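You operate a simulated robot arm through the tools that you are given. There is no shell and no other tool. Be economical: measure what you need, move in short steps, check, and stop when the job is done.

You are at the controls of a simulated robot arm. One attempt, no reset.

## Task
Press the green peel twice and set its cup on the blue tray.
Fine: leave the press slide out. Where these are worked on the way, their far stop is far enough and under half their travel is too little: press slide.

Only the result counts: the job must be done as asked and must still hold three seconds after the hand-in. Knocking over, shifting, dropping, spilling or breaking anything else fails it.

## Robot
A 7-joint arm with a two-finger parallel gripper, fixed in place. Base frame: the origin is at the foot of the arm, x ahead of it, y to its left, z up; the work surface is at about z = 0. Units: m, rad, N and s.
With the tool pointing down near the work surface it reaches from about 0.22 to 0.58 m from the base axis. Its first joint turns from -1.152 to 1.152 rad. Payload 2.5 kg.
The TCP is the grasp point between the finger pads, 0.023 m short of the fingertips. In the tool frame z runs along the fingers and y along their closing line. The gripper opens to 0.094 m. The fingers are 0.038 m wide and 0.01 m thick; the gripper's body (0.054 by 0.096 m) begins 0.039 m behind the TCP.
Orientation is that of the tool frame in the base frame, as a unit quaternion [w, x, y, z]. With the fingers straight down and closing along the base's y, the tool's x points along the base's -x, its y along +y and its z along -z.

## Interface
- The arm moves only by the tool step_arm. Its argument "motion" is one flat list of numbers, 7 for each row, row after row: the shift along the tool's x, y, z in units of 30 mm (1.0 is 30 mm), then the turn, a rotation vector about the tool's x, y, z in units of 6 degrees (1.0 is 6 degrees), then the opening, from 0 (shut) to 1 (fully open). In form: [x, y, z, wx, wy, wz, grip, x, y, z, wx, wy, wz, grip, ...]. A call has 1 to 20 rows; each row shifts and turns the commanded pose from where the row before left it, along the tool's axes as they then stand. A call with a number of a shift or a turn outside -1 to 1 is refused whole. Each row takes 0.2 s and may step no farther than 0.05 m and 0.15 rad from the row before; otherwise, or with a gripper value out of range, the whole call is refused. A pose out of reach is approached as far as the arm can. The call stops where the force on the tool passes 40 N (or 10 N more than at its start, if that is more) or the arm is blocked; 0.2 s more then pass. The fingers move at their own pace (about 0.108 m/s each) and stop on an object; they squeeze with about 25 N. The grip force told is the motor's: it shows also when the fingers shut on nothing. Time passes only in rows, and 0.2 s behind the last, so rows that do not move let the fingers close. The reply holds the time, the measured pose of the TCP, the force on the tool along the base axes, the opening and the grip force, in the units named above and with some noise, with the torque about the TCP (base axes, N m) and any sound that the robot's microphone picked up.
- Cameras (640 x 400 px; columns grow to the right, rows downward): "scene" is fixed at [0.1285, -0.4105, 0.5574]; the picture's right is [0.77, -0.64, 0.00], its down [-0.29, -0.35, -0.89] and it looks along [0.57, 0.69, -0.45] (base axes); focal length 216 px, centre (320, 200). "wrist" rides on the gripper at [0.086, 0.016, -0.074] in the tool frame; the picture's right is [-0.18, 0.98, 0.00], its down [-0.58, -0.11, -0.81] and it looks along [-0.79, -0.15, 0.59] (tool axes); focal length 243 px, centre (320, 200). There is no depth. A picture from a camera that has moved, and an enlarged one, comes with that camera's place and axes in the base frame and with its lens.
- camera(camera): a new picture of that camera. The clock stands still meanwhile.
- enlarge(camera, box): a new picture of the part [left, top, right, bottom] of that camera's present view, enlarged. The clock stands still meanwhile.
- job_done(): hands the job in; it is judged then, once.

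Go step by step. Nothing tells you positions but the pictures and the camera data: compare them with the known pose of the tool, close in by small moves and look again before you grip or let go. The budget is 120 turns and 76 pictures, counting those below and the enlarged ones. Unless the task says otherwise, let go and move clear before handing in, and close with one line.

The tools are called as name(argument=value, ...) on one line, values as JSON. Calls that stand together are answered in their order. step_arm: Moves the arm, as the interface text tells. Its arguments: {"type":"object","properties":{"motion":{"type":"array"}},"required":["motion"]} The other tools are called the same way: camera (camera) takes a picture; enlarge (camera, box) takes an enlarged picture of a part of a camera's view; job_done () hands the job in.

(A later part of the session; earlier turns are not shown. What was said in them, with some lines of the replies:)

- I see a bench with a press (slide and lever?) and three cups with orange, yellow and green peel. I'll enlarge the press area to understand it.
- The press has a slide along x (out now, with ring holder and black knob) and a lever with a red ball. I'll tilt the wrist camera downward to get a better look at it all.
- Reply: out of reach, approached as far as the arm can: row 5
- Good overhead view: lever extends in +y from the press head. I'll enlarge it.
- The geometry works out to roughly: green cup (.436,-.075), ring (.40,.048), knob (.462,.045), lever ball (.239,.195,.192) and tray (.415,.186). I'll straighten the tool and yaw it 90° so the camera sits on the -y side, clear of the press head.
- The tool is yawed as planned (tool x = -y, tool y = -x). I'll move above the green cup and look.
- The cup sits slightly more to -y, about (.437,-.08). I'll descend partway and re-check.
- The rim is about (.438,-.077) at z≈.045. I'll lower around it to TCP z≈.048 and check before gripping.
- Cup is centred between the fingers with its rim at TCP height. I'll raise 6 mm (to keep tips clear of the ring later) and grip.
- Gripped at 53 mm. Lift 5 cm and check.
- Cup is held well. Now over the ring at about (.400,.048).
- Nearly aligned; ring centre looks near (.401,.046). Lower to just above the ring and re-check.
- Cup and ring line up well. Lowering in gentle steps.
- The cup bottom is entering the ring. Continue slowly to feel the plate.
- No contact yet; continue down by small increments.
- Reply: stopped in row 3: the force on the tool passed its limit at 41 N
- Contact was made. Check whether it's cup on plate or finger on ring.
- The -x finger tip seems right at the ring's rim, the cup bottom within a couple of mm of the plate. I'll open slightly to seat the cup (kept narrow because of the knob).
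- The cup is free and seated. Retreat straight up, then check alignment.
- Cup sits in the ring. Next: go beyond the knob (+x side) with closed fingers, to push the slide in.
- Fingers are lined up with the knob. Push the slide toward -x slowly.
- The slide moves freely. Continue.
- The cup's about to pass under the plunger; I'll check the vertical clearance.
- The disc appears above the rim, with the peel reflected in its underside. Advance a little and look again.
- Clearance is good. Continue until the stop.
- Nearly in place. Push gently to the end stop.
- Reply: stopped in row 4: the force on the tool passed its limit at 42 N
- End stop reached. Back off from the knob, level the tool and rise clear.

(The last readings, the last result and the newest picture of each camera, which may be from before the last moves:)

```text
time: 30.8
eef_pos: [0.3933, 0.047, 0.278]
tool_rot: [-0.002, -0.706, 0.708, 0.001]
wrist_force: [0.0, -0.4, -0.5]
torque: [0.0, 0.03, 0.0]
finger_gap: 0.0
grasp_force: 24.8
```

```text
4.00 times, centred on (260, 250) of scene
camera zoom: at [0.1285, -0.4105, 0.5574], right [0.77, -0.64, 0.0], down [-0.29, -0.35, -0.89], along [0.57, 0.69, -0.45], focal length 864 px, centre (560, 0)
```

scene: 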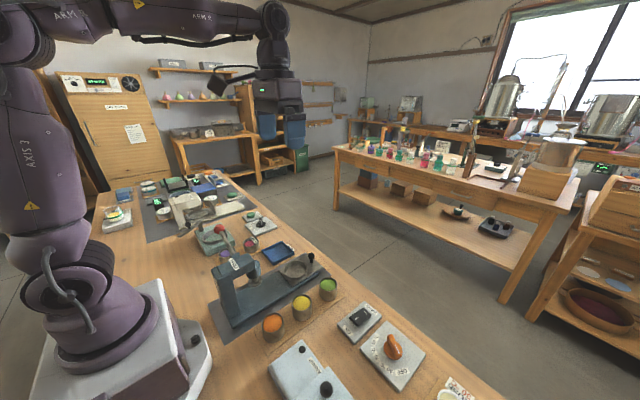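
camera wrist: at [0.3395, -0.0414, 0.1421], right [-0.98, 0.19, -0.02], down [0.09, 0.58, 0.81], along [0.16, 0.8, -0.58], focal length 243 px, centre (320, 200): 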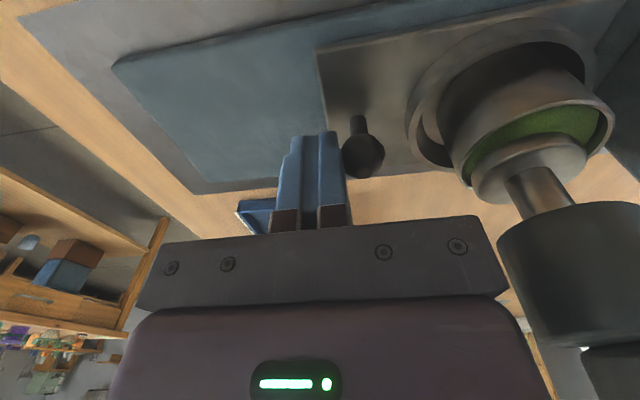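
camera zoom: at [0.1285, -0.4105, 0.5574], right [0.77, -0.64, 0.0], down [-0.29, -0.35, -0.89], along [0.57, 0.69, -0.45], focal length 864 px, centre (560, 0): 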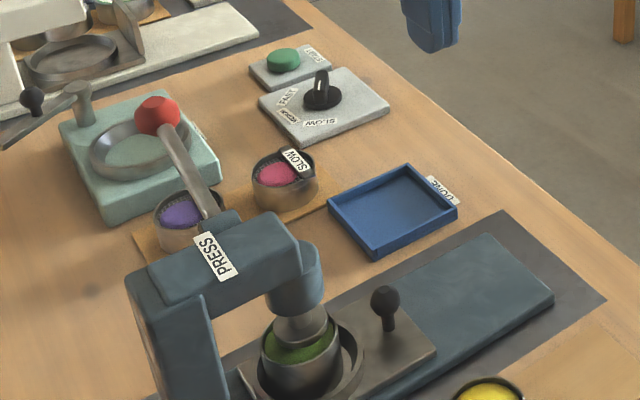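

Now move over the lever ball near (.239,.195,.192).

step_arm(motion=[-0.82, 0.857, 0, 0, 0, 0, 0, -0.82, 0.857, 0, 0, 0, 0, 0, -0.82, 0.857, 0, 0, 0, 0, 0, -0.82, 0.857, 0, 0, 0, 0, 0, -0.82, 0.857, 0, 0, 0, 0, 0, -0.82, 0.857, 0, 0, 0, 0, 0, 0, 0, 0, 0, 0, 0, 0])

camera(camera="wrist")

enlarge(camera="scene", box=[180, 170, 300, 260])

```text
time: 32.4
eef_pos: [0.241, 0.1951, 0.2772]
tool_rot: [-0.002, -0.706, 0.709, 0.001]
wrist_force: [0.7, -0.2, -0.5]
torque: [-0.02, 0.01, 0.0]
finger_gap: 0.0
grasp_force: 24.8
```

```text
32 pictures are left
camera wrist: at [0.2255, 0.1084, 0.3528], right [-0.98, 0.19, 0.0], down [0.11, 0.58, 0.81], along [0.15, 0.79, -0.59], focal length 243 px, centre (320, 200)
```

wrist: 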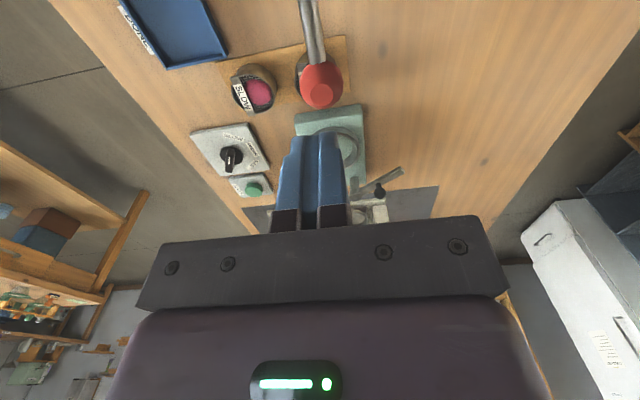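

```text
4.44 times, centred on (240, 215) of scene
camera zoom: at [0.1285, -0.4105, 0.5574], right [0.77, -0.64, 0.0], down [-0.29, -0.35, -0.89], along [0.57, 0.69, -0.45], focal length 960 px, centre (676, 133)
```

zoom: 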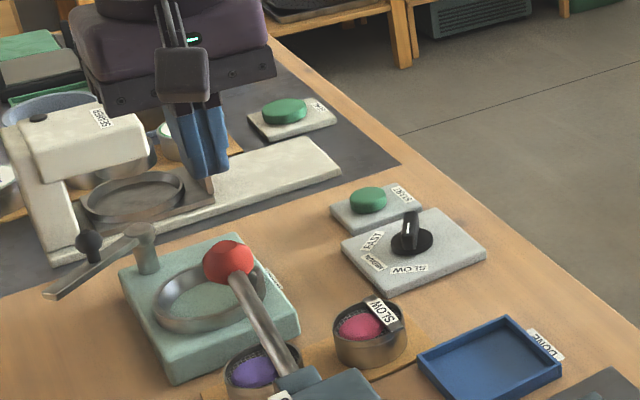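

The ball is directly below the fingers. Press down.

step_arm(motion=[0, 0, 0.5, 0, 0, 0, 0, 0, 0, 0.5, 0, 0, 0, 0, 0, 0, 0.2, 0, 0, 0, 0, 0, 0, 0.2, 0, 0, 0, 0, 0, 0, 0.2, 0, 0, 0, 0, 0, 0, 0.2, 0, 0, 0, 0, 0, 0, 0.2, 0, 0, 0, 0, 0, 0, 0.2, 0, 0, 0, 0])

enlarge(camera="scene", box=[180, 190, 300, 290])

```text
time: 34.2
eef_pos: [0.2418, 0.1946, 0.2116]
tool_rot: [0.001, 0.707, -0.707, -0.001]
wrist_force: [-6.4, 2.1, 17.7]
torque: [0.03, 0.16, -0.14]
finger_gap: 0.0
grasp_force: 24.5
```

```text
4.00 times, centred on (240, 240) of scene
camera zoom: at [0.1284, -0.4105, 0.5574], right [0.77, -0.64, 0.0], down [-0.29, -0.35, -0.89], along [0.57, 0.69, -0.45], focal length 864 px, centre (640, 40)
```

zoom: 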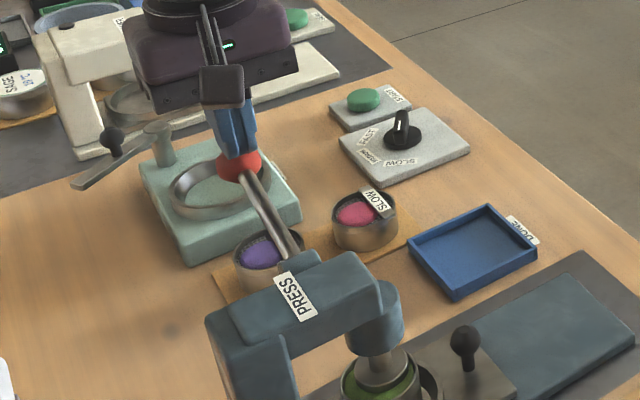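

The lever is going down with about 18 N. Continue to the bottom of its stroke.

step_arm(motion=[0, 0, 0.2, 0, 0, 0, 0, 0, 0, 0.2, 0, 0, 0, 0, 0, 0, 0.2, 0, 0, 0, 0, 0, 0, 0.2, 0, 0, 0, 0, 0.05, 0, 0.2, 0, 0, 0, 0, 0.05, 0, 0.2, 0, 0, 0, 0, 0.05, 0, 0.2, 0, 0, 0, 0, 0.05, 0, 0.2, 0, 0, 0, 0])

enlarge(camera="scene", box=[180, 190, 300, 290])

```text
time: 34.5
eef_pos: [0.2403, 0.1949, 0.2115]
tool_rot: [0.001, 0.707, -0.707, 0.001]
wrist_force: [-6.5, -7.1, 26.5]
torque: [-0.23, 0.18, -0.02]
finger_gap: 0.0001
grasp_force: 24.4
stopped in row 1: the force on the tool passed its limit at 53 N (the readings are from after the stop); the commanded pose is now the measured one
```

```text
4.00 times, centred on (240, 240) of scene
camera zoom: at [0.1284, -0.4106, 0.5574], right [0.77, -0.64, 0.0], down [-0.29, -0.35, -0.89], along [0.57, 0.69, -0.45], focal length 864 px, centre (640, 40)
```

zoom: 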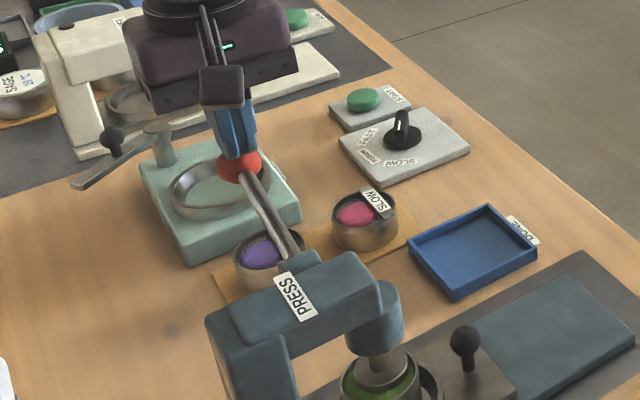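

It stalled at 20 mm of ball travel. Look closely at plunger and peel.

enlarge(camera="scene", box=[240, 250, 310, 320])

```text
5.71 times, centred on (275, 285) of scene
camera zoom: at [0.1284, -0.4106, 0.5574], right [0.77, -0.64, 0.0], down [-0.29, -0.35, -0.89], along [0.57, 0.69, -0.45], focal length 1234 px, centre (577, -286)
```

zoom: 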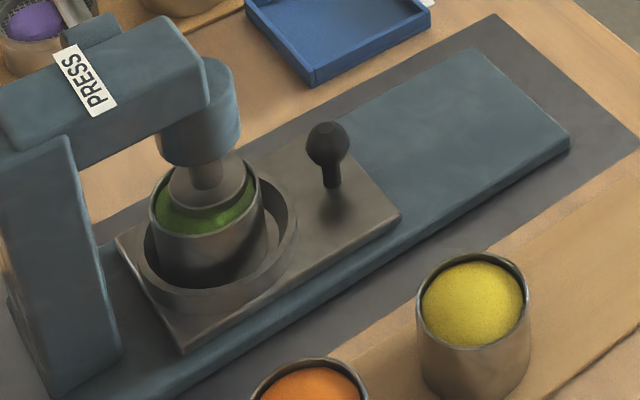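

Unclear whether it's bottomed. Push further in tiny steps to feel the stiffness.

step_arm(motion=[0, 0, 0.04, 0, 0, 0, 0, 0, 0, 0.04, 0, 0, 0, 0, 0, 0, 0.04, 0, 0, 0, 0, 0, 0, 0.04, 0, 0, 0, 0, 0, 0, 0.04, 0, 0, 0, 0])

enlarge(camera="scene", box=[240, 250, 310, 320])

```text
time: 35.7
eef_pos: [0.242, 0.1956, 0.2049]
tool_rot: [0.001, -0.706, 0.708, 0.0]
wrist_force: [2.3, -0.6, 2.8]
torque: [-0.03, -0.1, 0.0]
finger_gap: 0.0001
grasp_force: 24.6
```

```text
5.71 times, centred on (275, 285) of scene
camera zoom: at [0.1285, -0.4105, 0.5574], right [0.77, -0.64, 0.0], down [-0.29, -0.35, -0.89], along [0.57, 0.69, -0.45], focal length 1234 px, centre (577, -286)
```

zoom: 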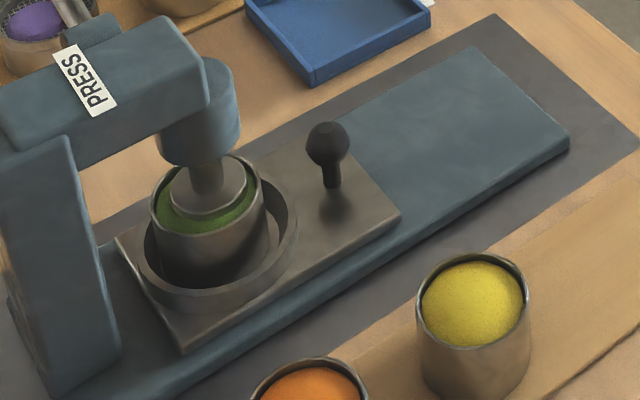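

It yields when moved slowly (disc visibly lower). Continue slowly down.

step_arm(motion=[0, 0, 0.06, 0, 0, 0, 0, 0, 0, 0.06, 0, 0, 0, 0, 0, 0, 0.06, 0, 0, 0, 0, 0, 0, 0.06, 0, 0, 0, 0, 0, 0, 0.06, 0, 0, 0, 0, 0, 0, 0.06, 0, 0, 0, 0, 0, 0, 0.06, 0, 0, 0, 0, 0, 0, 0.06, 0, 0, 0, 0, 0, 0, 0, 0, 0, 0, 0])

enlarge(camera="scene", box=[180, 200, 320, 320])

```text
time: 37.7
eef_pos: [0.2407, 0.1965, 0.1902]
tool_rot: [0.0, 0.707, -0.707, -0.001]
wrist_force: [-0.8, 1.9, 3.6]
torque: [0.06, 0.04, -0.03]
finger_gap: 0.0
grasp_force: 24.6
```

```text
3.33 times, centred on (250, 260) of scene
camera zoom: at [0.1285, -0.4105, 0.5574], right [0.77, -0.64, 0.0], down [-0.29, -0.35, -0.89], along [0.57, 0.69, -0.45], focal length 720 px, centre (553, 0)
```

zoom: 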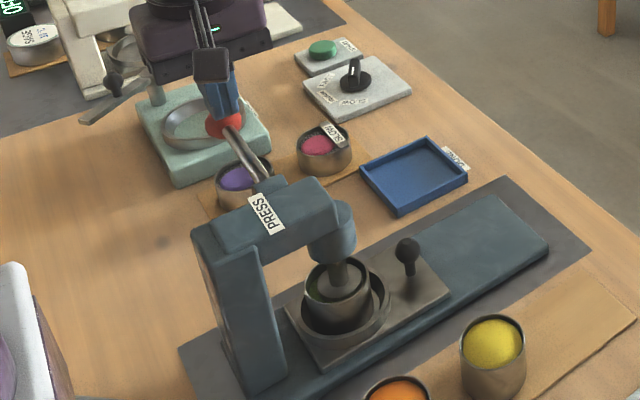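

The plunger is now inside the cup. Continue to the hard stop.

step_arm(motion=[0, 0, 0.06, 0, 0, 0, 0, 0, 0, 0.06, 0, 0, 0, 0, 0, 0, 0.06, 0, 0, 0, 0, 0, 0, 0.06, 0, 0, 0, 0, 0, 0, 0.06, 0, 0, 0, 0, 0, 0, 0.06, 0, 0, 0, 0, 0, 0, 0.06, 0, 0, 0, 0, 0, 0, 0.06, 0, 0, 0, 0, 0, 0, 0, 0, 0, 0, 0])

enlarge(camera="scene", box=[180, 200, 320, 320])

```text
time: 39.3
eef_pos: [0.2415, 0.1955, 0.1798]
tool_rot: [0.0, 0.708, -0.707, 0.0]
wrist_force: [-5.5, -3.6, 17.2]
torque: [-0.01, 0.19, 0.05]
finger_gap: 0.0
grasp_force: 24.8
stopped in row 7: the force on the tool passed its limit at 48 N (the readings are from after the stop); the commanded pose is now the measured one
```

```text
3.33 times, centred on (250, 260) of scene
camera zoom: at [0.1284, -0.4106, 0.5574], right [0.77, -0.64, 0.0], down [-0.29, -0.35, -0.89], along [0.57, 0.69, -0.45], focal length 720 px, centre (553, 0)
```

zoom: 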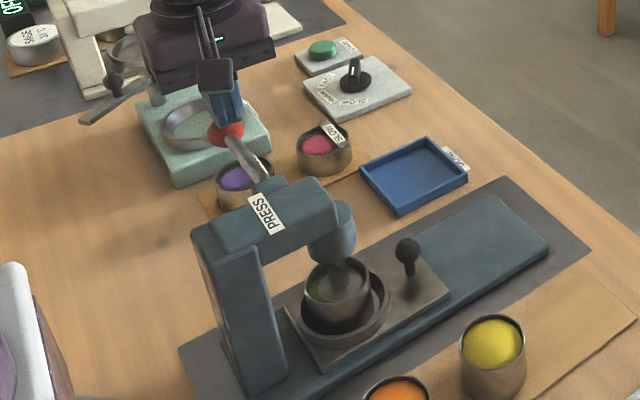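

Resistance again. Test with tiny steps whether this is the hard stop.

step_arm(motion=[0, 0, 0.03, 0, 0, 0, 0, 0, 0, 0.03, 0, 0, 0, 0, 0, 0, 0.03, 0, 0, 0, 0, 0, 0, 0.03, 0, 0, 0, 0, 0, 0, 0.03, 0, 0, 0, 0, 0, 0, 0.03, 0, 0, 0, 0, 0, 0, 0, 0, 0, 0, 0])

```text
time: 39.8
eef_pos: [0.2415, 0.195, 0.1798]
tool_rot: [0.001, 0.707, -0.707, 0.001]
wrist_force: [-5.1, -4.4, 16.3]
torque: [0.0, 0.12, 0.08]
finger_gap: 0.0
grasp_force: 25.5
stopped in row 2: the force on the tool passed its limit at 44 N (the readings are from after the stop); the commanded pose is now the measured one
```

step_arm(motion=[0, 0, 0.02, 0, 0, 0, 0, 0, 0, 0.02, 0, 0, 0, 0, 0, 0, 0.02, 0, 0, 0, 0, 0, 0, 0.02, 0, 0, 0, 0, 0, 0, 0.02, 0, 0, 0, 0])

enlarge(camera="scene", box=[200, 210, 300, 310])

```text
time: 40.3
eef_pos: [0.2423, 0.1977, 0.1793]
tool_rot: [0.001, -0.707, 0.707, -0.001]
wrist_force: [-5.6, -3.8, 16.0]
torque: [0.0, 0.16, 0.07]
finger_gap: 0.0
grasp_force: 25.1
stopped in row 2: the force on the tool passed its limit at 43 N (the readings are from after the stop); the commanded pose is now the measured one
```

```text
4.00 times, centred on (250, 260) of scene
camera zoom: at [0.1285, -0.4105, 0.5574], right [0.77, -0.64, 0.0], down [-0.29, -0.35, -0.89], along [0.57, 0.69, -0.45], focal length 864 px, centre (600, -40)
```

zoom: 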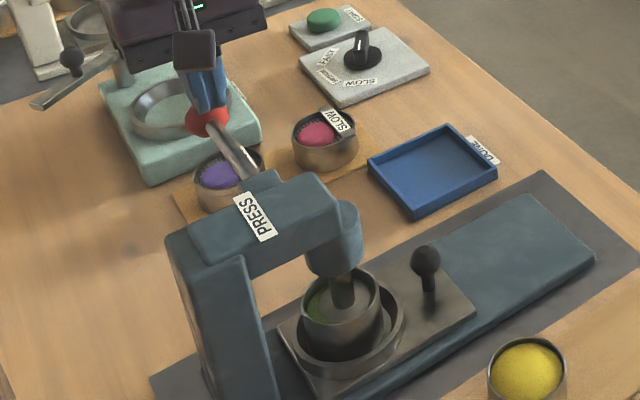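

Plunger is at the bottom against the peel: press one. Now rise and see whether the lever springs back.

step_arm(motion=[0, 0, -0.3, 0, 0, 0, 0, 0, 0, -0.3, 0, 0, 0, 0, 0, 0, -0.3, 0, 0, 0, 0, 0, 0, -0.5, 0, 0, 0, 0, 0, 0, -0.5, 0, 0, 0, 0, 0, 0, -0.5, 0, 0, 0, 0, 0, 0, -0.3, 0, 0, 0, 0, 0, 0, 0, 0, 0, 0, 0])

enlarge(camera="scene", box=[190, 200, 310, 310])

```text
time: 42.1
eef_pos: [0.2416, 0.1961, 0.26]
tool_rot: [0.0, -0.707, 0.707, 0.0]
wrist_force: [0.7, 0.1, 0.4]
torque: [0.0, -0.04, 0.02]
finger_gap: 0.0
grasp_force: 25.3
```

```text
3.64 times, centred on (250, 255) of scene
camera zoom: at [0.1285, -0.4105, 0.5574], right [0.77, -0.64, 0.0], down [-0.29, -0.35, -0.89], along [0.57, 0.69, -0.45], focal length 785 px, centre (574, 0)
```

zoom: 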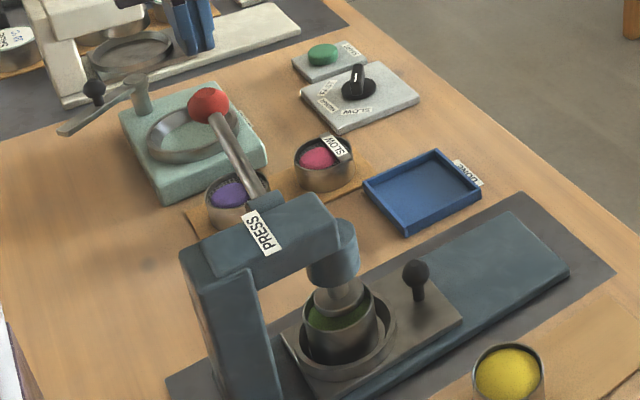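

Lever sprang back and the plunger lifted. Second press, slowly.

step_arm(motion=[0, 0, 0.7, 0, 0, 0, 0, 0, 0, 0.1, 0, 0, 0, 0, 0, 0, 0.1, 0, 0, 0, 0, 0, 0, 0.1, 0, 0, 0, 0, 0, 0, 0.1, 0, 0, 0, 0, 0, 0, 0.1, 0, 0, 0, 0, 0, 0, 0.1, 0, 0, 0, 0, 0, 0, 0.1, 0, 0, 0, 0, 0, 0, 0.1, 0, 0, 0, 0, 0, 0, 0.08, 0, 0, 0, 0, 0, 0, 0.08, 0, 0, 0, 0, 0, 0, 0.08, 0, 0, 0, 0, 0, 0, 0.06, 0, 0, 0, 0, 0, 0, 0.06, 0, 0, 0, 0, 0, 0, 0.06, 0, 0, 0, 0, 0, 0, 0.06, 0, 0, 0, 0, 0, 0, 0.06, 0, 0, 0, 0])

```text
time: 45.7
eef_pos: [0.2422, 0.1972, 0.198]
tool_rot: [0.0, 0.707, -0.707, 0.002]
wrist_force: [0.6, 1.9, 2.9]
torque: [0.07, 0.01, 0.03]
finger_gap: 0.0001
grasp_force: 24.7
```

step_arm(motion=[0, 0, 0.06, 0, 0, 0, 0, 0, 0, 0.06, 0, 0, 0, 0, 0, 0, 0.06, 0, 0, 0, 0, 0, 0, 0.06, 0, 0, 0, 0, 0, 0, 0.06, 0, 0, 0, 0, 0, 0, 0.06, 0, 0, 0, 0, 0, 0, 0.06, 0, 0, 0, 0, 0, 0, 0.06, 0, 0, 0, 0, 0, 0, 0.06, 0, 0, 0, 0, 0, 0, 0.06, 0, 0, 0, 0, 0, 0, 0.06, 0, 0, 0, 0, 0, 0, 0.06, 0, 0, 0, 0, 0, 0, 0.06, 0, 0, 0, 0, 0, 0, 0.06, 0, 0, 0, 0])

enlarge(camera="scene", box=[200, 210, 300, 310])

```text
time: 48.3
eef_pos: [0.2417, 0.1959, 0.1789]
tool_rot: [0.0, 0.707, -0.707, 0.003]
wrist_force: [-4.8, -4.6, 17.5]
torque: [0.0, 0.18, 0.02]
finger_gap: 0.0
grasp_force: 24.7
stopped in row 13: the force on the tool passed its limit at 48 N (the readings are from after the stop); the commanded pose is now the measured one
```

```text
4.00 times, centred on (250, 260) of scene
camera zoom: at [0.1284, -0.4106, 0.5574], right [0.77, -0.64, 0.0], down [-0.29, -0.35, -0.89], along [0.57, 0.69, -0.45], focal length 864 px, centre (600, -40)
```

zoom: 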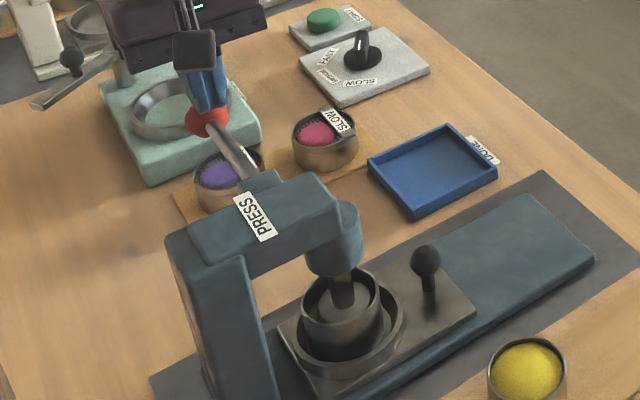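

Second press reached the same stop. Rise clear and look at the result.

step_arm(motion=[0, 0, -0.3, 0, 0, 0, 0, 0, 0, -0.3, 0, 0, 0, 0, 0, 0, -0.3, 0, 0, 0, 0, 0, 0, -0.5, 0, 0, 0, 0, 0, 0, -0.7, 0, 0, 0, 0, 0, 0, -0.7, 0, 0, 0, 0, 0, 0, -0.7, 0, 0, 0, 0, 0, 0, 0, 0, 0, 0, 0])

enlarge(camera="scene", box=[200, 210, 300, 310])

```text
time: 50.1
eef_pos: [0.243, 0.1972, 0.2831]
tool_rot: [0.0, -0.707, 0.707, -0.002]
wrist_force: [-0.1, 0.2, 0.3]
torque: [0.02, -0.01, 0.0]
finger_gap: 0.0
grasp_force: 25.2
```

```text
4.00 times, centred on (250, 260) of scene
camera zoom: at [0.1285, -0.4105, 0.5574], right [0.77, -0.64, 0.0], down [-0.29, -0.35, -0.89], along [0.57, 0.69, -0.45], focal length 864 px, centre (600, -40)
```

zoom: 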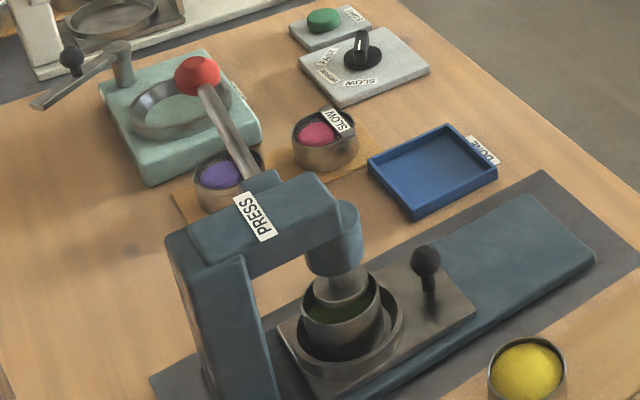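

Peel is visibly pressed down and the lever is up. Now move out in front of the press and yaw another 90° so the fingers can grip the knob across y with the camera away from the press.

step_arm(motion=[0.72, -0.81, 0, 0, 0, 0, 0, 0.72, -0.81, 0, 0, 0, 0, 0, 0.72, -0.81, 0, 0, 0, 0, 0, 0.72, -0.81, 0, 0, 0, 0, 0, 0.72, -0.81, 0, 0, 0, 0, 0, 0.72, -0.81, 0, 0, 0, 0, 0, 0.72, -0.81, 0, 0, 0, 0, 0, 0, 0, 0, 0, 0, -1, 0.5, 0, 0, 0, 0, 0, -1, 0.5, 0, 0, 0, 0, 0, -1, 0.5, 0, 0, 0, 0, 0, -1, 0.5, 0, 0, 0, 0, 0, -1, 0.5, 0, 0, 0, 0, 0, -1, 0.5, 0, 0, 0, 0, 0, -1, 0.5, 0, 0, 0, 0, 0, -1, 0.5, 0, 0, 0, 0, 0, -1, 0.5, 0, 0, 0, 0, 0, -1, 0.5])

```text
time: 53.7
eef_pos: [0.4123, 0.0463, 0.284]
tool_rot: [0.0, 0.966, -0.257, 0.002]
wrist_force: [0.0, 0.6, -0.7]
torque: [-0.03, 0.04, 0.04]
finger_gap: 0.0472
grasp_force: 0.0
```

Good; finish the yaw (30° more) and look.

step_arm(motion=[0, 0, 0, 0, 0, -1, 0.5, 0, 0, 0, 0, 0, -1, 0.5, 0, 0, 0, 0, 0, -1, 0.5, 0, 0, 0, 0, 0, -1, 0.5, 0, 0, 0, 0, 0, -1, 0.5, 0, 0, 0, 0, 0, 0, 0.5])

camera(camera="wrist")

```text
time: 55.1
eef_pos: [0.4114, 0.0452, 0.2844]
tool_rot: [0.001, 1.0, 0.001, 0.002]
wrist_force: [0.5, 0.5, -0.7]
torque: [0.0, -0.02, -0.06]
finger_gap: 0.0472
grasp_force: 0.1
```

```text
20 pictures are left
camera wrist: at [0.499, 0.0287, 0.3599], right [-0.18, -0.98, 0.0], down [-0.58, 0.11, 0.8], along [-0.79, 0.15, -0.59], focal length 243 px, centre (320, 200)
```

wrist: 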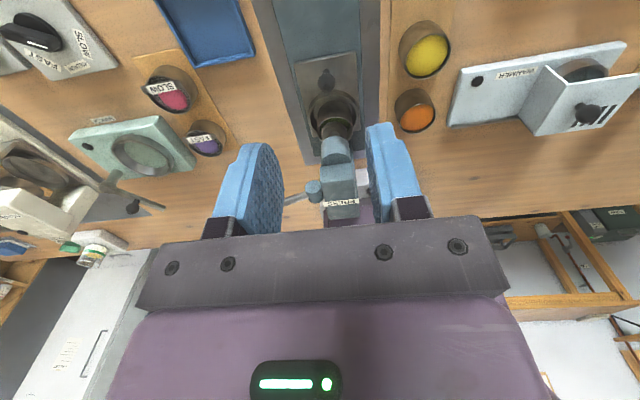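

Knob appears at about (.344,.048). Move above it, open about 47 mm.

step_arm(motion=[-0.37, -0.01, 0.9, 0, 0, 0, 0.5, -0.37, -0.01, 0.9, 0, 0, 0, 0.5, -0.37, -0.01, 0.9, 0, 0, 0, 0.5, -0.37, -0.01, 0.9, 0, 0, 0, 0.5, -0.37, -0.01, 0.9, 0, 0, 0, 0.5, -0.37, -0.01, 0.9, 0, 0, 0, 0.5, 0, 0, 0, 0, 0, 0, 0.5])

camera(camera="wrist")

```text
time: 56.7
eef_pos: [0.3444, 0.0441, 0.1204]
tool_rot: [0.001, 1.0, 0.0, 0.002]
wrist_force: [-0.1, 0.8, -0.2]
torque: [0.02, 0.01, 0.01]
finger_gap: 0.0469
grasp_force: 0.1
```

```text
19 pictures are left
camera wrist: at [0.4312, 0.0282, 0.1962], right [-0.18, -0.98, 0.0], down [-0.58, 0.11, 0.8], along [-0.79, 0.15, -0.59], focal length 243 px, centre (320, 200)
```

wrist: 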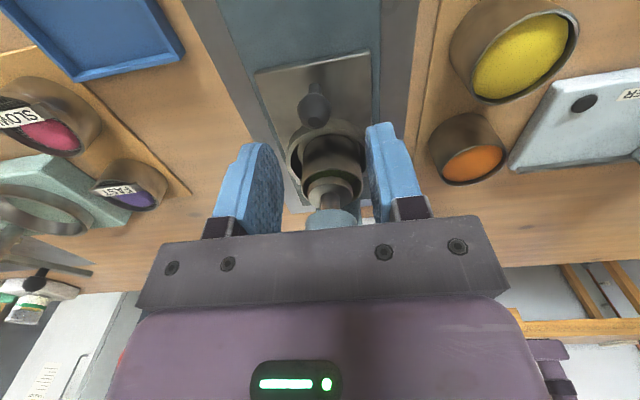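

Knob lies right below at (.345,.048). Lower and grip.

step_arm(motion=[0, -0.1, 0.5, 0, 0, 0, 0.5, 0, 0, 0.6, 0, 0, 0, 0.5, 0, 0, 0.5, 0, 0, 0, 0.5, 0, 0, 0, 0, 0, 0, 0, 0, 0, 0, 0, 0, 0, 0, 0, 0, 0, 0, 0, 0, 0])

camera(camera="wrist")

```text
time: 58.1
eef_pos: [0.3442, 0.0499, 0.0722]
tool_rot: [0.0, 1.0, 0.001, 0.001]
wrist_force: [0.5, 10.2, -2.0]
torque: [0.21, -0.04, -0.1]
finger_gap: 0.0232
grasp_force: 44.9
```

```text
18 pictures are left
camera wrist: at [0.4316, 0.0333, 0.1486], right [-0.18, -0.98, 0.0], down [-0.59, 0.11, 0.8], along [-0.79, 0.15, -0.59], focal length 243 px, centre (320, 200)
```

wrist: 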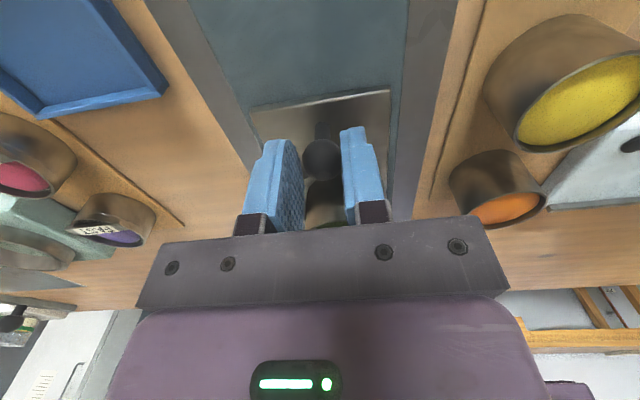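

Knob gripped. Relieve the side load and pull the slide out slowly.

step_arm(motion=[0, -0.1, 0, 0, 0, 0, 0, 0.1, 0, 0, 0, 0, 0, 0, 0.2, 0, 0, 0, 0, 0, 0, 0.2, 0, 0, 0, 0, 0, 0, 0.2, 0, 0, 0, 0, 0, 0, 0.2, 0, 0, 0, 0, 0, 0, 0.2, 0, 0, 0, 0, 0, 0, 0.2, 0, 0, 0, 0, 0, 0, 0.2, 0, 0, 0, 0, 0, 0, 0.2, 0, 0, 0, 0, 0, 0, 0.2, 0, 0, 0, 0, 0, 0, 0.2, 0, 0, 0, 0, 0, 0, 0.2, 0, 0, 0, 0, 0, 0, 0.2, 0, 0, 0, 0, 0, 0, 0, 0, 0, 0, 0, 0])

enlarge(camera="scene", box=[210, 190, 350, 310])

```text
refused: motion must hold 7 numbers for each row
```

```text
3.33 times, centred on (280, 250) of scene
camera zoom: at [0.1285, -0.4105, 0.5574], right [0.77, -0.64, 0.0], down [-0.29, -0.35, -0.89], along [0.57, 0.69, -0.45], focal length 720 px, centre (453, 33)
```

zoom: 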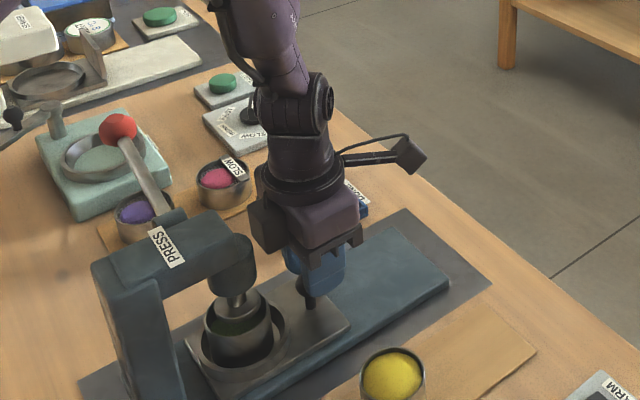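

The row count was off; resending.

step_arm(motion=[0, -0.1, 0, 0, 0, 0, 0, 0.1, 0, 0, 0, 0, 0, 0, 0.2, 0, 0, 0, 0, 0, 0, 0.2, 0, 0, 0, 0, 0, 0, 0.2, 0, 0, 0, 0, 0, 0, 0.2, 0, 0, 0, 0, 0, 0, 0.2, 0, 0, 0, 0, 0, 0, 0.2, 0, 0, 0, 0, 0, 0, 0.2, 0, 0, 0, 0, 0, 0, 0.2, 0, 0, 0, 0, 0, 0, 0, 0, 0, 0, 0, 0, 0])

enlarge(camera="scene", box=[210, 190, 350, 310])

```text
time: 60.5
eef_pos: [0.3977, 0.0499, 0.0755]
tool_rot: [0.004, 1.0, -0.003, 0.003]
wrist_force: [-0.4, -0.8, 2.9]
torque: [-0.09, -0.04, -0.01]
finger_gap: 0.0224
grasp_force: 44.7
stopped in row 11: the force on the tool passed its limit at 41 N (the readings are from after the stop); the commanded pose is now the measured one
```

```text
3.33 times, centred on (280, 250) of scene
camera zoom: at [0.1285, -0.4105, 0.5574], right [0.77, -0.64, 0.0], down [-0.29, -0.35, -0.89], along [0.57, 0.69, -0.45], focal length 720 px, centre (453, 33)
```

zoom: 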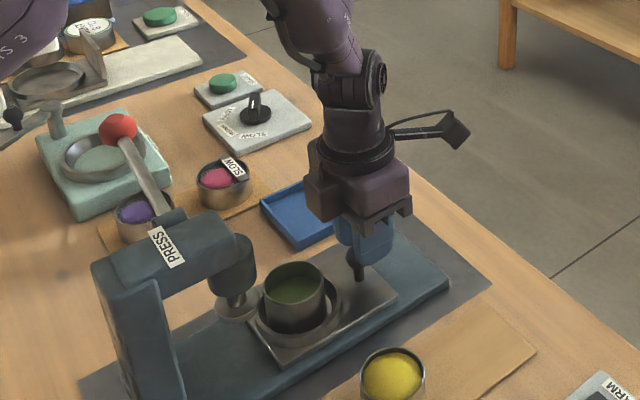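

The slide came out about halfway with the cup intact. Continue more slowly.

step_arm(motion=[0.1, 0, 0, 0, 0, 0, 0, 0.12, 0, 0, 0, 0, 0, 0, 0.12, 0, 0, 0, 0, 0, 0, 0.12, 0, 0, 0, 0, 0, 0, 0.12, 0, 0, 0, 0, 0, 0, 0.12, 0, 0, 0, 0, 0, 0, 0.12, 0, 0, 0, 0, 0, 0, 0.12, 0, 0, 0, 0, 0, 0, 0.12, 0, 0, 0, 0, 0, 0, 0.12, 0, 0, 0, 0, 0, 0, 0, 0, 0, 0, 0, 0, 0])

```text
time: 62.9
eef_pos: [0.4342, 0.0503, 0.0752]
tool_rot: [0.005, 1.0, -0.003, 0.004]
wrist_force: [-0.4, -6.2, 23.7]
torque: [-0.12, 0.8, 0.04]
finger_gap: 0.0222
grasp_force: 44.7
```

An upward force is building; look before continuing.

enlarge(camera="scene", box=[230, 190, 370, 300])

camera(camera="wrist")

```text
3.64 times, centred on (300, 245) of scene
camera zoom: at [0.1284, -0.4105, 0.5574], right [0.77, -0.64, 0.0], down [-0.29, -0.35, -0.89], along [0.57, 0.69, -0.45], focal length 785 px, centre (393, 36)
```

zoom: 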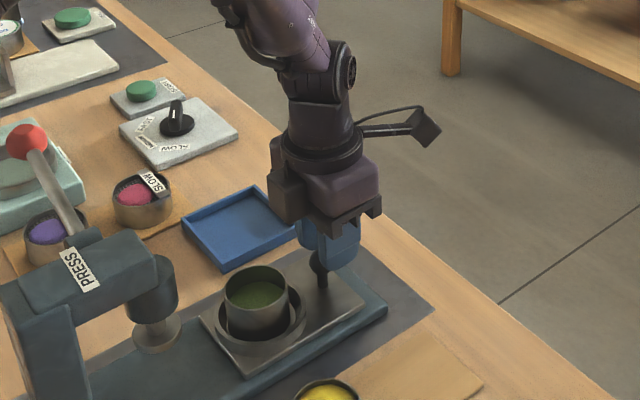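

```text
14 pictures are left
camera wrist: at [0.5209, 0.0338, 0.152], right [-0.19, -0.98, 0.01], down [-0.59, 0.12, 0.8], along [-0.79, 0.15, -0.6], focal length 243 px, centre (320, 200)
```

wrist: 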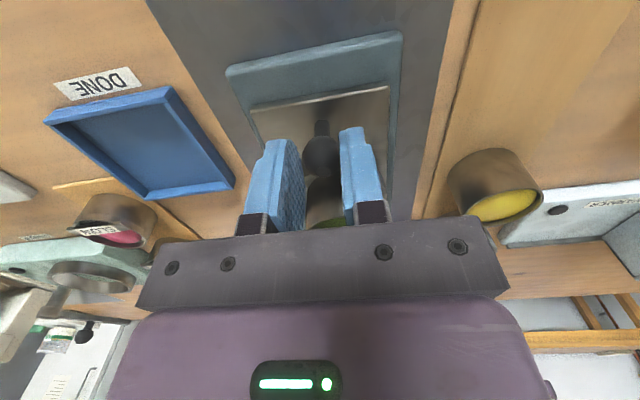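

Cup is clear of the press. Relieve the vertical load and pull the remaining distance.

step_arm(motion=[0, 0, -0.06, 0, 0, 0, 0, 0.12, 0, 0, 0, 0, 0, 0, 0.12, 0, 0, 0, 0, 0, 0, 0.12, 0, 0, 0, 0, 0, 0, 0.12, 0, 0, 0, 0, 0, 0, 0.12, 0, 0, 0, 0, 0, 0, 0.12, 0, 0, 0, 0, 0, 0, 0, 0, 0, 0, 0, 0, 0])

```text
time: 64.5
eef_pos: [0.4603, 0.05, 0.0835]
tool_rot: [0.005, 1.0, -0.003, 0.013]
wrist_force: [-0.9, 0.5, 2.8]
torque: [0.01, 0.0, 0.01]
finger_gap: 0.0
grasp_force: 42.1
stopped in row 7: the force on the tool passed its limit at 50 N (the readings are from after the stop); the commanded pose is now the measured one
```

The fingers slipped off the knob right at full extension. Rise, level the tool, open and look.

step_arm(motion=[0, 0, -0.7, 0.095, -0.25, -0.06, 0, 0, 0, -0.8, 0, 0, 0, 0, -0.5, 0.03, 0, 0, 0, 0, 0.5, -0.5, 0.03, 0, 0, 0, 0, 0.8, -0.5, 0.03, 0, 0, 0, 0, 0.8, -0.5, 0.03, 0, 0, 0, 0, 0.8, 0, 0, 0, 0, 0, 0, 0.8])

camera(camera="wrist")

enlarge(camera="scene", box=[230, 190, 370, 300])

```text
time: 66.1
eef_pos: [0.4028, 0.0454, 0.1296]
tool_rot: [-0.001, 1.0, 0.0, 0.0]
wrist_force: [-0.6, 0.2, 0.2]
torque: [-0.01, 0.03, -0.04]
finger_gap: 0.0751
grasp_force: 0.2
```

```text
13 pictures are left
camera wrist: at [0.4895, 0.0295, 0.2047], right [-0.18, -0.98, 0.0], down [-0.58, 0.11, 0.81], along [-0.79, 0.15, -0.59], focal length 243 px, centre (320, 200)
```

wrist: 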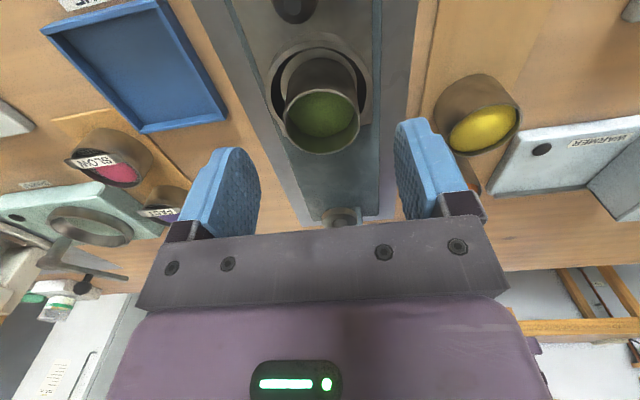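

```text
3.64 times, centred on (300, 245) of scene
camera zoom: at [0.1285, -0.4105, 0.5574], right [0.77, -0.64, 0.0], down [-0.29, -0.35, -0.89], along [0.57, 0.69, -0.45], focal length 785 px, centre (393, 36)
```

zoom: 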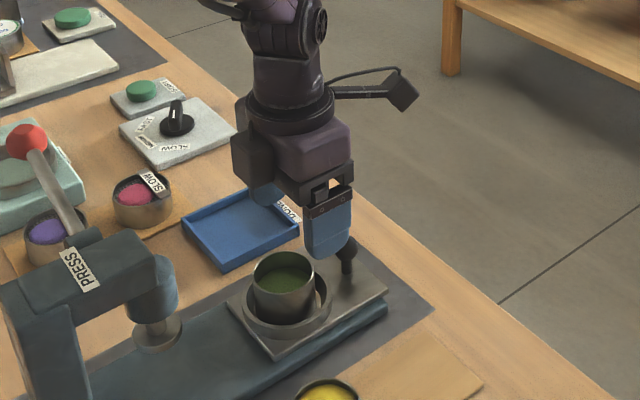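

Slide is out; cup centre is about (.391,.047). Lower around it with tips just above the ring, and grip.

step_arm(motion=[-0.38, -0.05, 0.4, 0, 0, 0, 0.8, 0, 0, 0.6, 0, 0, 0, 0.8, 0, 0, 0.5, 0, 0, 0, 0.8, 0, 0, 0.4, 0, 0, 0, 0.8, 0, 0, 0, 0, 0, 0, 0.8])

camera(camera="wrist")

```text
time: 67.3
eef_pos: [0.3912, 0.0489, 0.0714]
tool_rot: [-0.001, 1.0, 0.001, -0.001]
wrist_force: [-0.9, -0.2, 0.2]
torque: [-0.01, 0.04, 0.0]
finger_gap: 0.075
grasp_force: 0.1
```

```text
11 pictures are left
camera wrist: at [0.4772, 0.0324, 0.1472], right [-0.18, -0.98, 0.0], down [-0.58, 0.11, 0.81], along [-0.79, 0.15, -0.59], focal length 243 px, centre (320, 200)
```

wrist: 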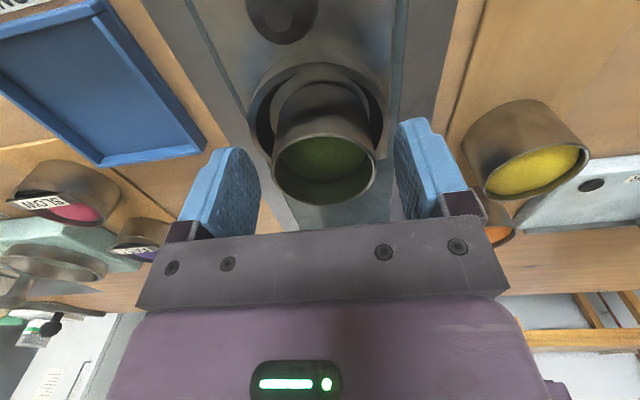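

Cup is centred between the fingers. Grip and lift.

step_arm(motion=[0, 0, 0, 0, 0, 0, 0.3, 0, 0, 0, 0, 0, 0, 0.3, 0, 0, 0, 0, 0, 0, 0.3, 0, 0, -0.2, 0, 0, 0, 0.3, 0, 0, -0.6, 0, 0, 0, 0.3, 0, 0, -0.8, 0, 0, 0, 0.3, 0, 0, -0.8, 0, 0, 0, 0.3, 0, 0, 0, 0, 0, 0, 0.3])

enlarge(camera="scene", box=[230, 170, 370, 300])

```text
time: 69.1
eef_pos: [0.3877, 0.0472, 0.144]
tool_rot: [0.0, 1.0, 0.001, 0.0]
wrist_force: [0.3, 0.1, -0.5]
torque: [0.01, -0.03, 0.02]
finger_gap: 0.0528
grasp_force: 24.8
```

```text
3.08 times, centred on (300, 235) of scene
camera zoom: at [0.1285, -0.4105, 0.5574], right [0.77, -0.64, 0.0], down [-0.29, -0.35, -0.89], along [0.57, 0.69, -0.45], focal length 664 px, centre (382, 92)
```

zoom: 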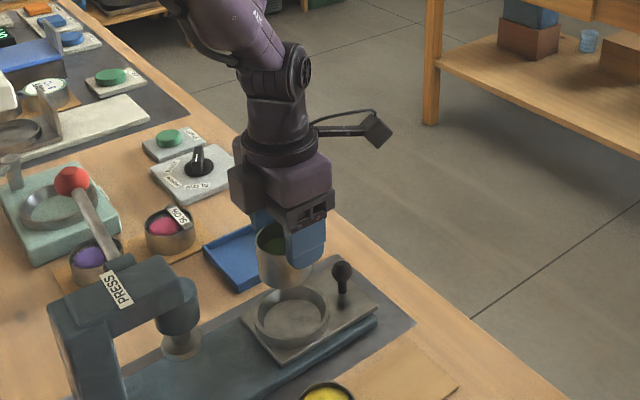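

Cup held. Move over the tray centre (~.414,.184) and lower partway.

step_arm(motion=[0.145, -0.76, 0, 0, 0, 0, 0.3, 0.145, -0.76, 0, 0, 0, 0, 0.3, 0.145, -0.76, 0, 0, 0, 0, 0.3, 0.145, -0.76, 0, 0, 0, 0, 0.3, 0.145, -0.76, 0, 0, 0, 0, 0.3, 0.145, -0.76, 0, 0, 0, 0, 0.3, 0, 0, 0.6, 0, 0, 0, 0.3, 0, 0, 0.6, 0, 0, 0, 0.3, 0, 0, 0.5, 0, 0, 0, 0.3, 0, 0, 0, 0, 0, 0, 0.3])

camera(camera="wrist")

enlarge(camera="scene", box=[240, 180, 360, 270])

```text
time: 71.3
eef_pos: [0.414, 0.1842, 0.092]
tool_rot: [-0.001, 1.0, 0.001, 0.0]
wrist_force: [-0.2, 0.5, -1.7]
torque: [0.0, -0.02, 0.0]
finger_gap: 0.053
grasp_force: 24.7
```

```text
9 pictures are left
camera wrist: at [0.5012, 0.1683, 0.1682], right [-0.18, -0.98, 0.0], down [-0.58, 0.11, 0.81], along [-0.79, 0.15, -0.59], focal length 243 px, centre (320, 200)
```

wrist: 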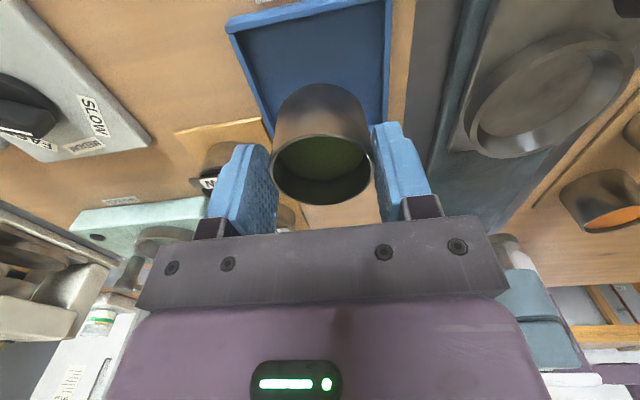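

```text
4.44 times, centred on (300, 225) of scene
camera zoom: at [0.1285, -0.4105, 0.5574], right [0.77, -0.64, 0.0], down [-0.29, -0.35, -0.89], along [0.57, 0.69, -0.45], focal length 960 px, centre (409, 89)
```

zoom: 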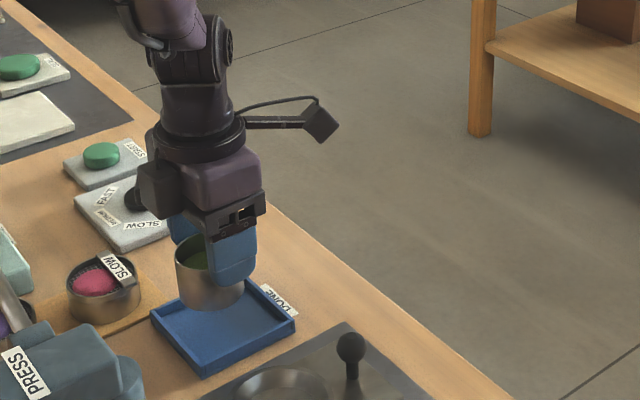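

The tray is centred at (.415,.183), directly below. Lower gently to contact.

step_arm(motion=[0, 0, 0.3, 0, 0, 0, 0.3, 0, 0, 0.3, 0, 0, 0, 0.3, 0, 0, 0.15, 0, 0, 0, 0.3, 0, 0, 0.06, 0, 0, 0, 0.3, 0, 0, 0.06, 0, 0, 0, 0.3, 0, 0, 0.05, 0, 0, 0, 0.3, 0, 0, 0, 0, 0, 0, 0.3])

enlarge(camera="scene", box=[250, 200, 340, 270])

```text
time: 72.9
eef_pos: [0.4125, 0.1853, 0.0638]
tool_rot: [0.0, 1.0, 0.001, -0.001]
wrist_force: [-0.6, -0.4, 0.2]
torque: [-0.02, 0.01, 0.0]
finger_gap: 0.0528
grasp_force: 25.7
```

```text
5.71 times, centred on (295, 235) of scene
camera zoom: at [0.1285, -0.4105, 0.5574], right [0.77, -0.64, 0.0], down [-0.29, -0.35, -0.89], along [0.57, 0.69, -0.45], focal length 1234 px, centre (463, 0)
```

zoom: 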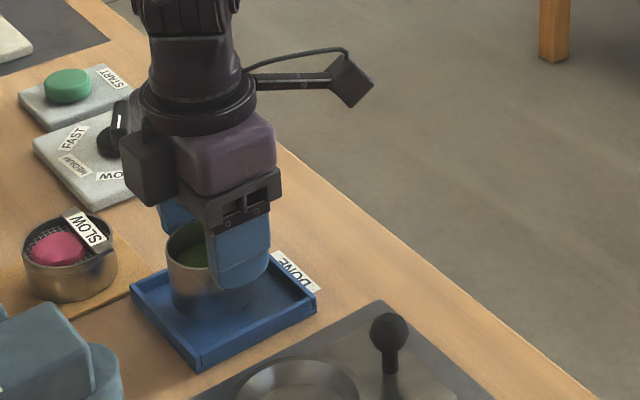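

Still a few mm up. Continue very gently.

step_arm(motion=[0, 0, 0.04, 0, 0, 0, 0.3, 0, 0, 0.04, 0, 0, 0, 0.3, 0, 0, 0.03, 0, 0, 0, 0.3, 0, 0, 0.03, 0, 0, 0, 0.3, 0, 0, 0, 0, 0, 0, 0.3])

```text
time: 74.1
eef_pos: [0.4147, 0.1844, 0.0612]
tool_rot: [0.001, 1.0, 0.001, -0.001]
wrist_force: [0.0, -0.9, -1.3]
torque: [0.0, 0.0, -0.01]
finger_gap: 0.0528
grasp_force: 25.1
```

step_arm(motion=[0, 0, 0.03, 0, 0, 0, 0.3, 0, 0, 0.03, 0, 0, 0, 0.3, 0, 0, 0.03, 0, 0, 0, 0.3, 0, 0, 0.03, 0, 0, 0, 0.3, 0, 0, 0, 0, 0, 0, 0.3])

```text
time: 75.3
eef_pos: [0.4151, 0.1851, 0.0586]
tool_rot: [0.0, 1.0, 0.0, 0.0]
wrist_force: [0.0, 1.0, -1.0]
torque: [0.06, -0.02, 0.0]
finger_gap: 0.0533
grasp_force: 24.9
```

No contact yet; keep feeling downward.

step_arm(motion=[0, 0, 0.03, 0, 0, 0, 0.3, 0, 0, 0.03, 0, 0, 0, 0.3, 0, 0, 0.03, 0, 0, 0, 0.3, 0, 0, 0.03, 0, 0, 0, 0.3, 0, 0, 0, 0, 0, 0, 0.3])

enlarge(camera="scene", box=[260, 220, 320, 260])

```text
time: 76.5
eef_pos: [0.4139, 0.1856, 0.0554]
tool_rot: [-0.001, 1.0, 0.001, 0.0]
wrist_force: [-6.8, -0.5, 20.2]
torque: [-0.16, 0.37, 0.03]
finger_gap: 0.0532
grasp_force: 24.8
```

```text
10.00 times, centred on (290, 240) of scene
camera zoom: at [0.1284, -0.4105, 0.5574], right [0.77, -0.64, 0.0], down [-0.29, -0.35, -0.89], along [0.57, 0.69, -0.45], focal length 2159 px, centre (620, -200)
```

zoom: 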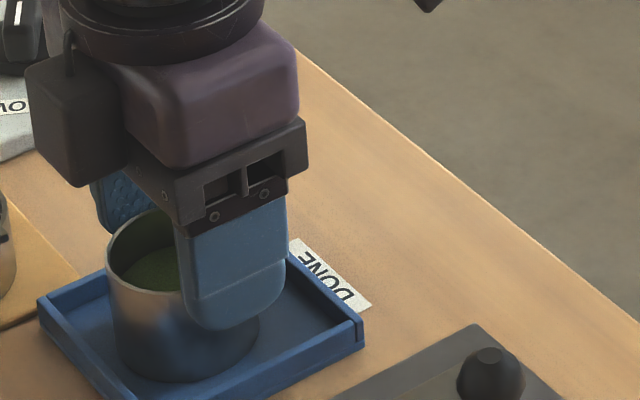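

Contact with the tray floor (about 20 N). Relieve slightly, release and retreat upward.

step_arm(motion=[0, 0, -0.03, 0, 0, 0, 0.3, 0, 0, 0, 0, 0, 0, 0.6, 0, 0, 0, 0, 0, 0, 0.75, 0, 0, 0, 0, 0, 0, 0.75, 0, 0, -0.3, 0, 0, 0, 0.75, 0, 0, -0.6, 0, 0, 0, 0.75, 0, 0, -1, 0, 0, 0, 0.75, 0, 0, -1, 0, 0, 0, 0.75, 0, 0, -1, 0, 0, 0, 0.75, 0, 0, 0, 0, 0, 0, 0.75])

camera(camera="scene")

enlarge(camera="scene", box=[210, 190, 350, 300])

```text
time: 78.7
eef_pos: [0.4156, 0.1853, 0.1739]
tool_rot: [0.0, 1.0, 0.001, -0.001]
wrist_force: [0.6, 0.2, 0.5]
torque: [0.01, 0.0, 0.01]
finger_gap: 0.0705
grasp_force: 0.0
```

```text
5 pictures are left
```

scene: 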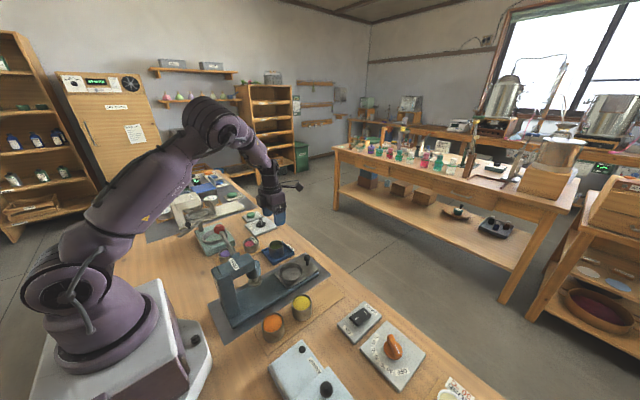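

```text
3.64 times, centred on (280, 245) of scene
camera zoom: at [0.1285, -0.4105, 0.5574], right [0.77, -0.64, 0.0], down [-0.29, -0.35, -0.89], along [0.57, 0.69, -0.45], focal length 785 px, centre (466, 36)
```

zoom: 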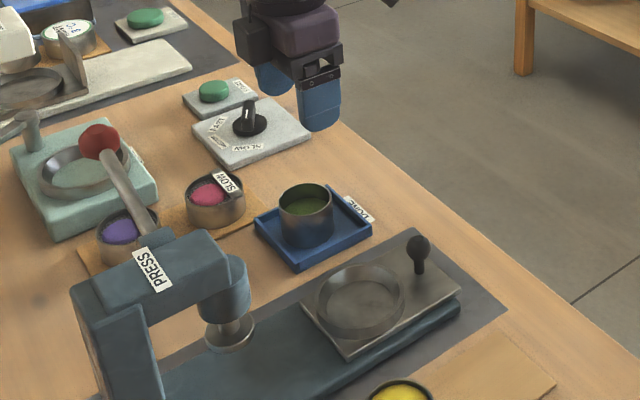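

The cup stands upright in the blue tray, the lever is up, the slide is out, and nothing else has moved. Handing in.

job_done()

```text
The job is handed in.
```

I pressed the green peel twice, each time to the lever's stop, and set its cup upright on the blue tray. The press slide is out, and I saw nothing else moved in the last picture.
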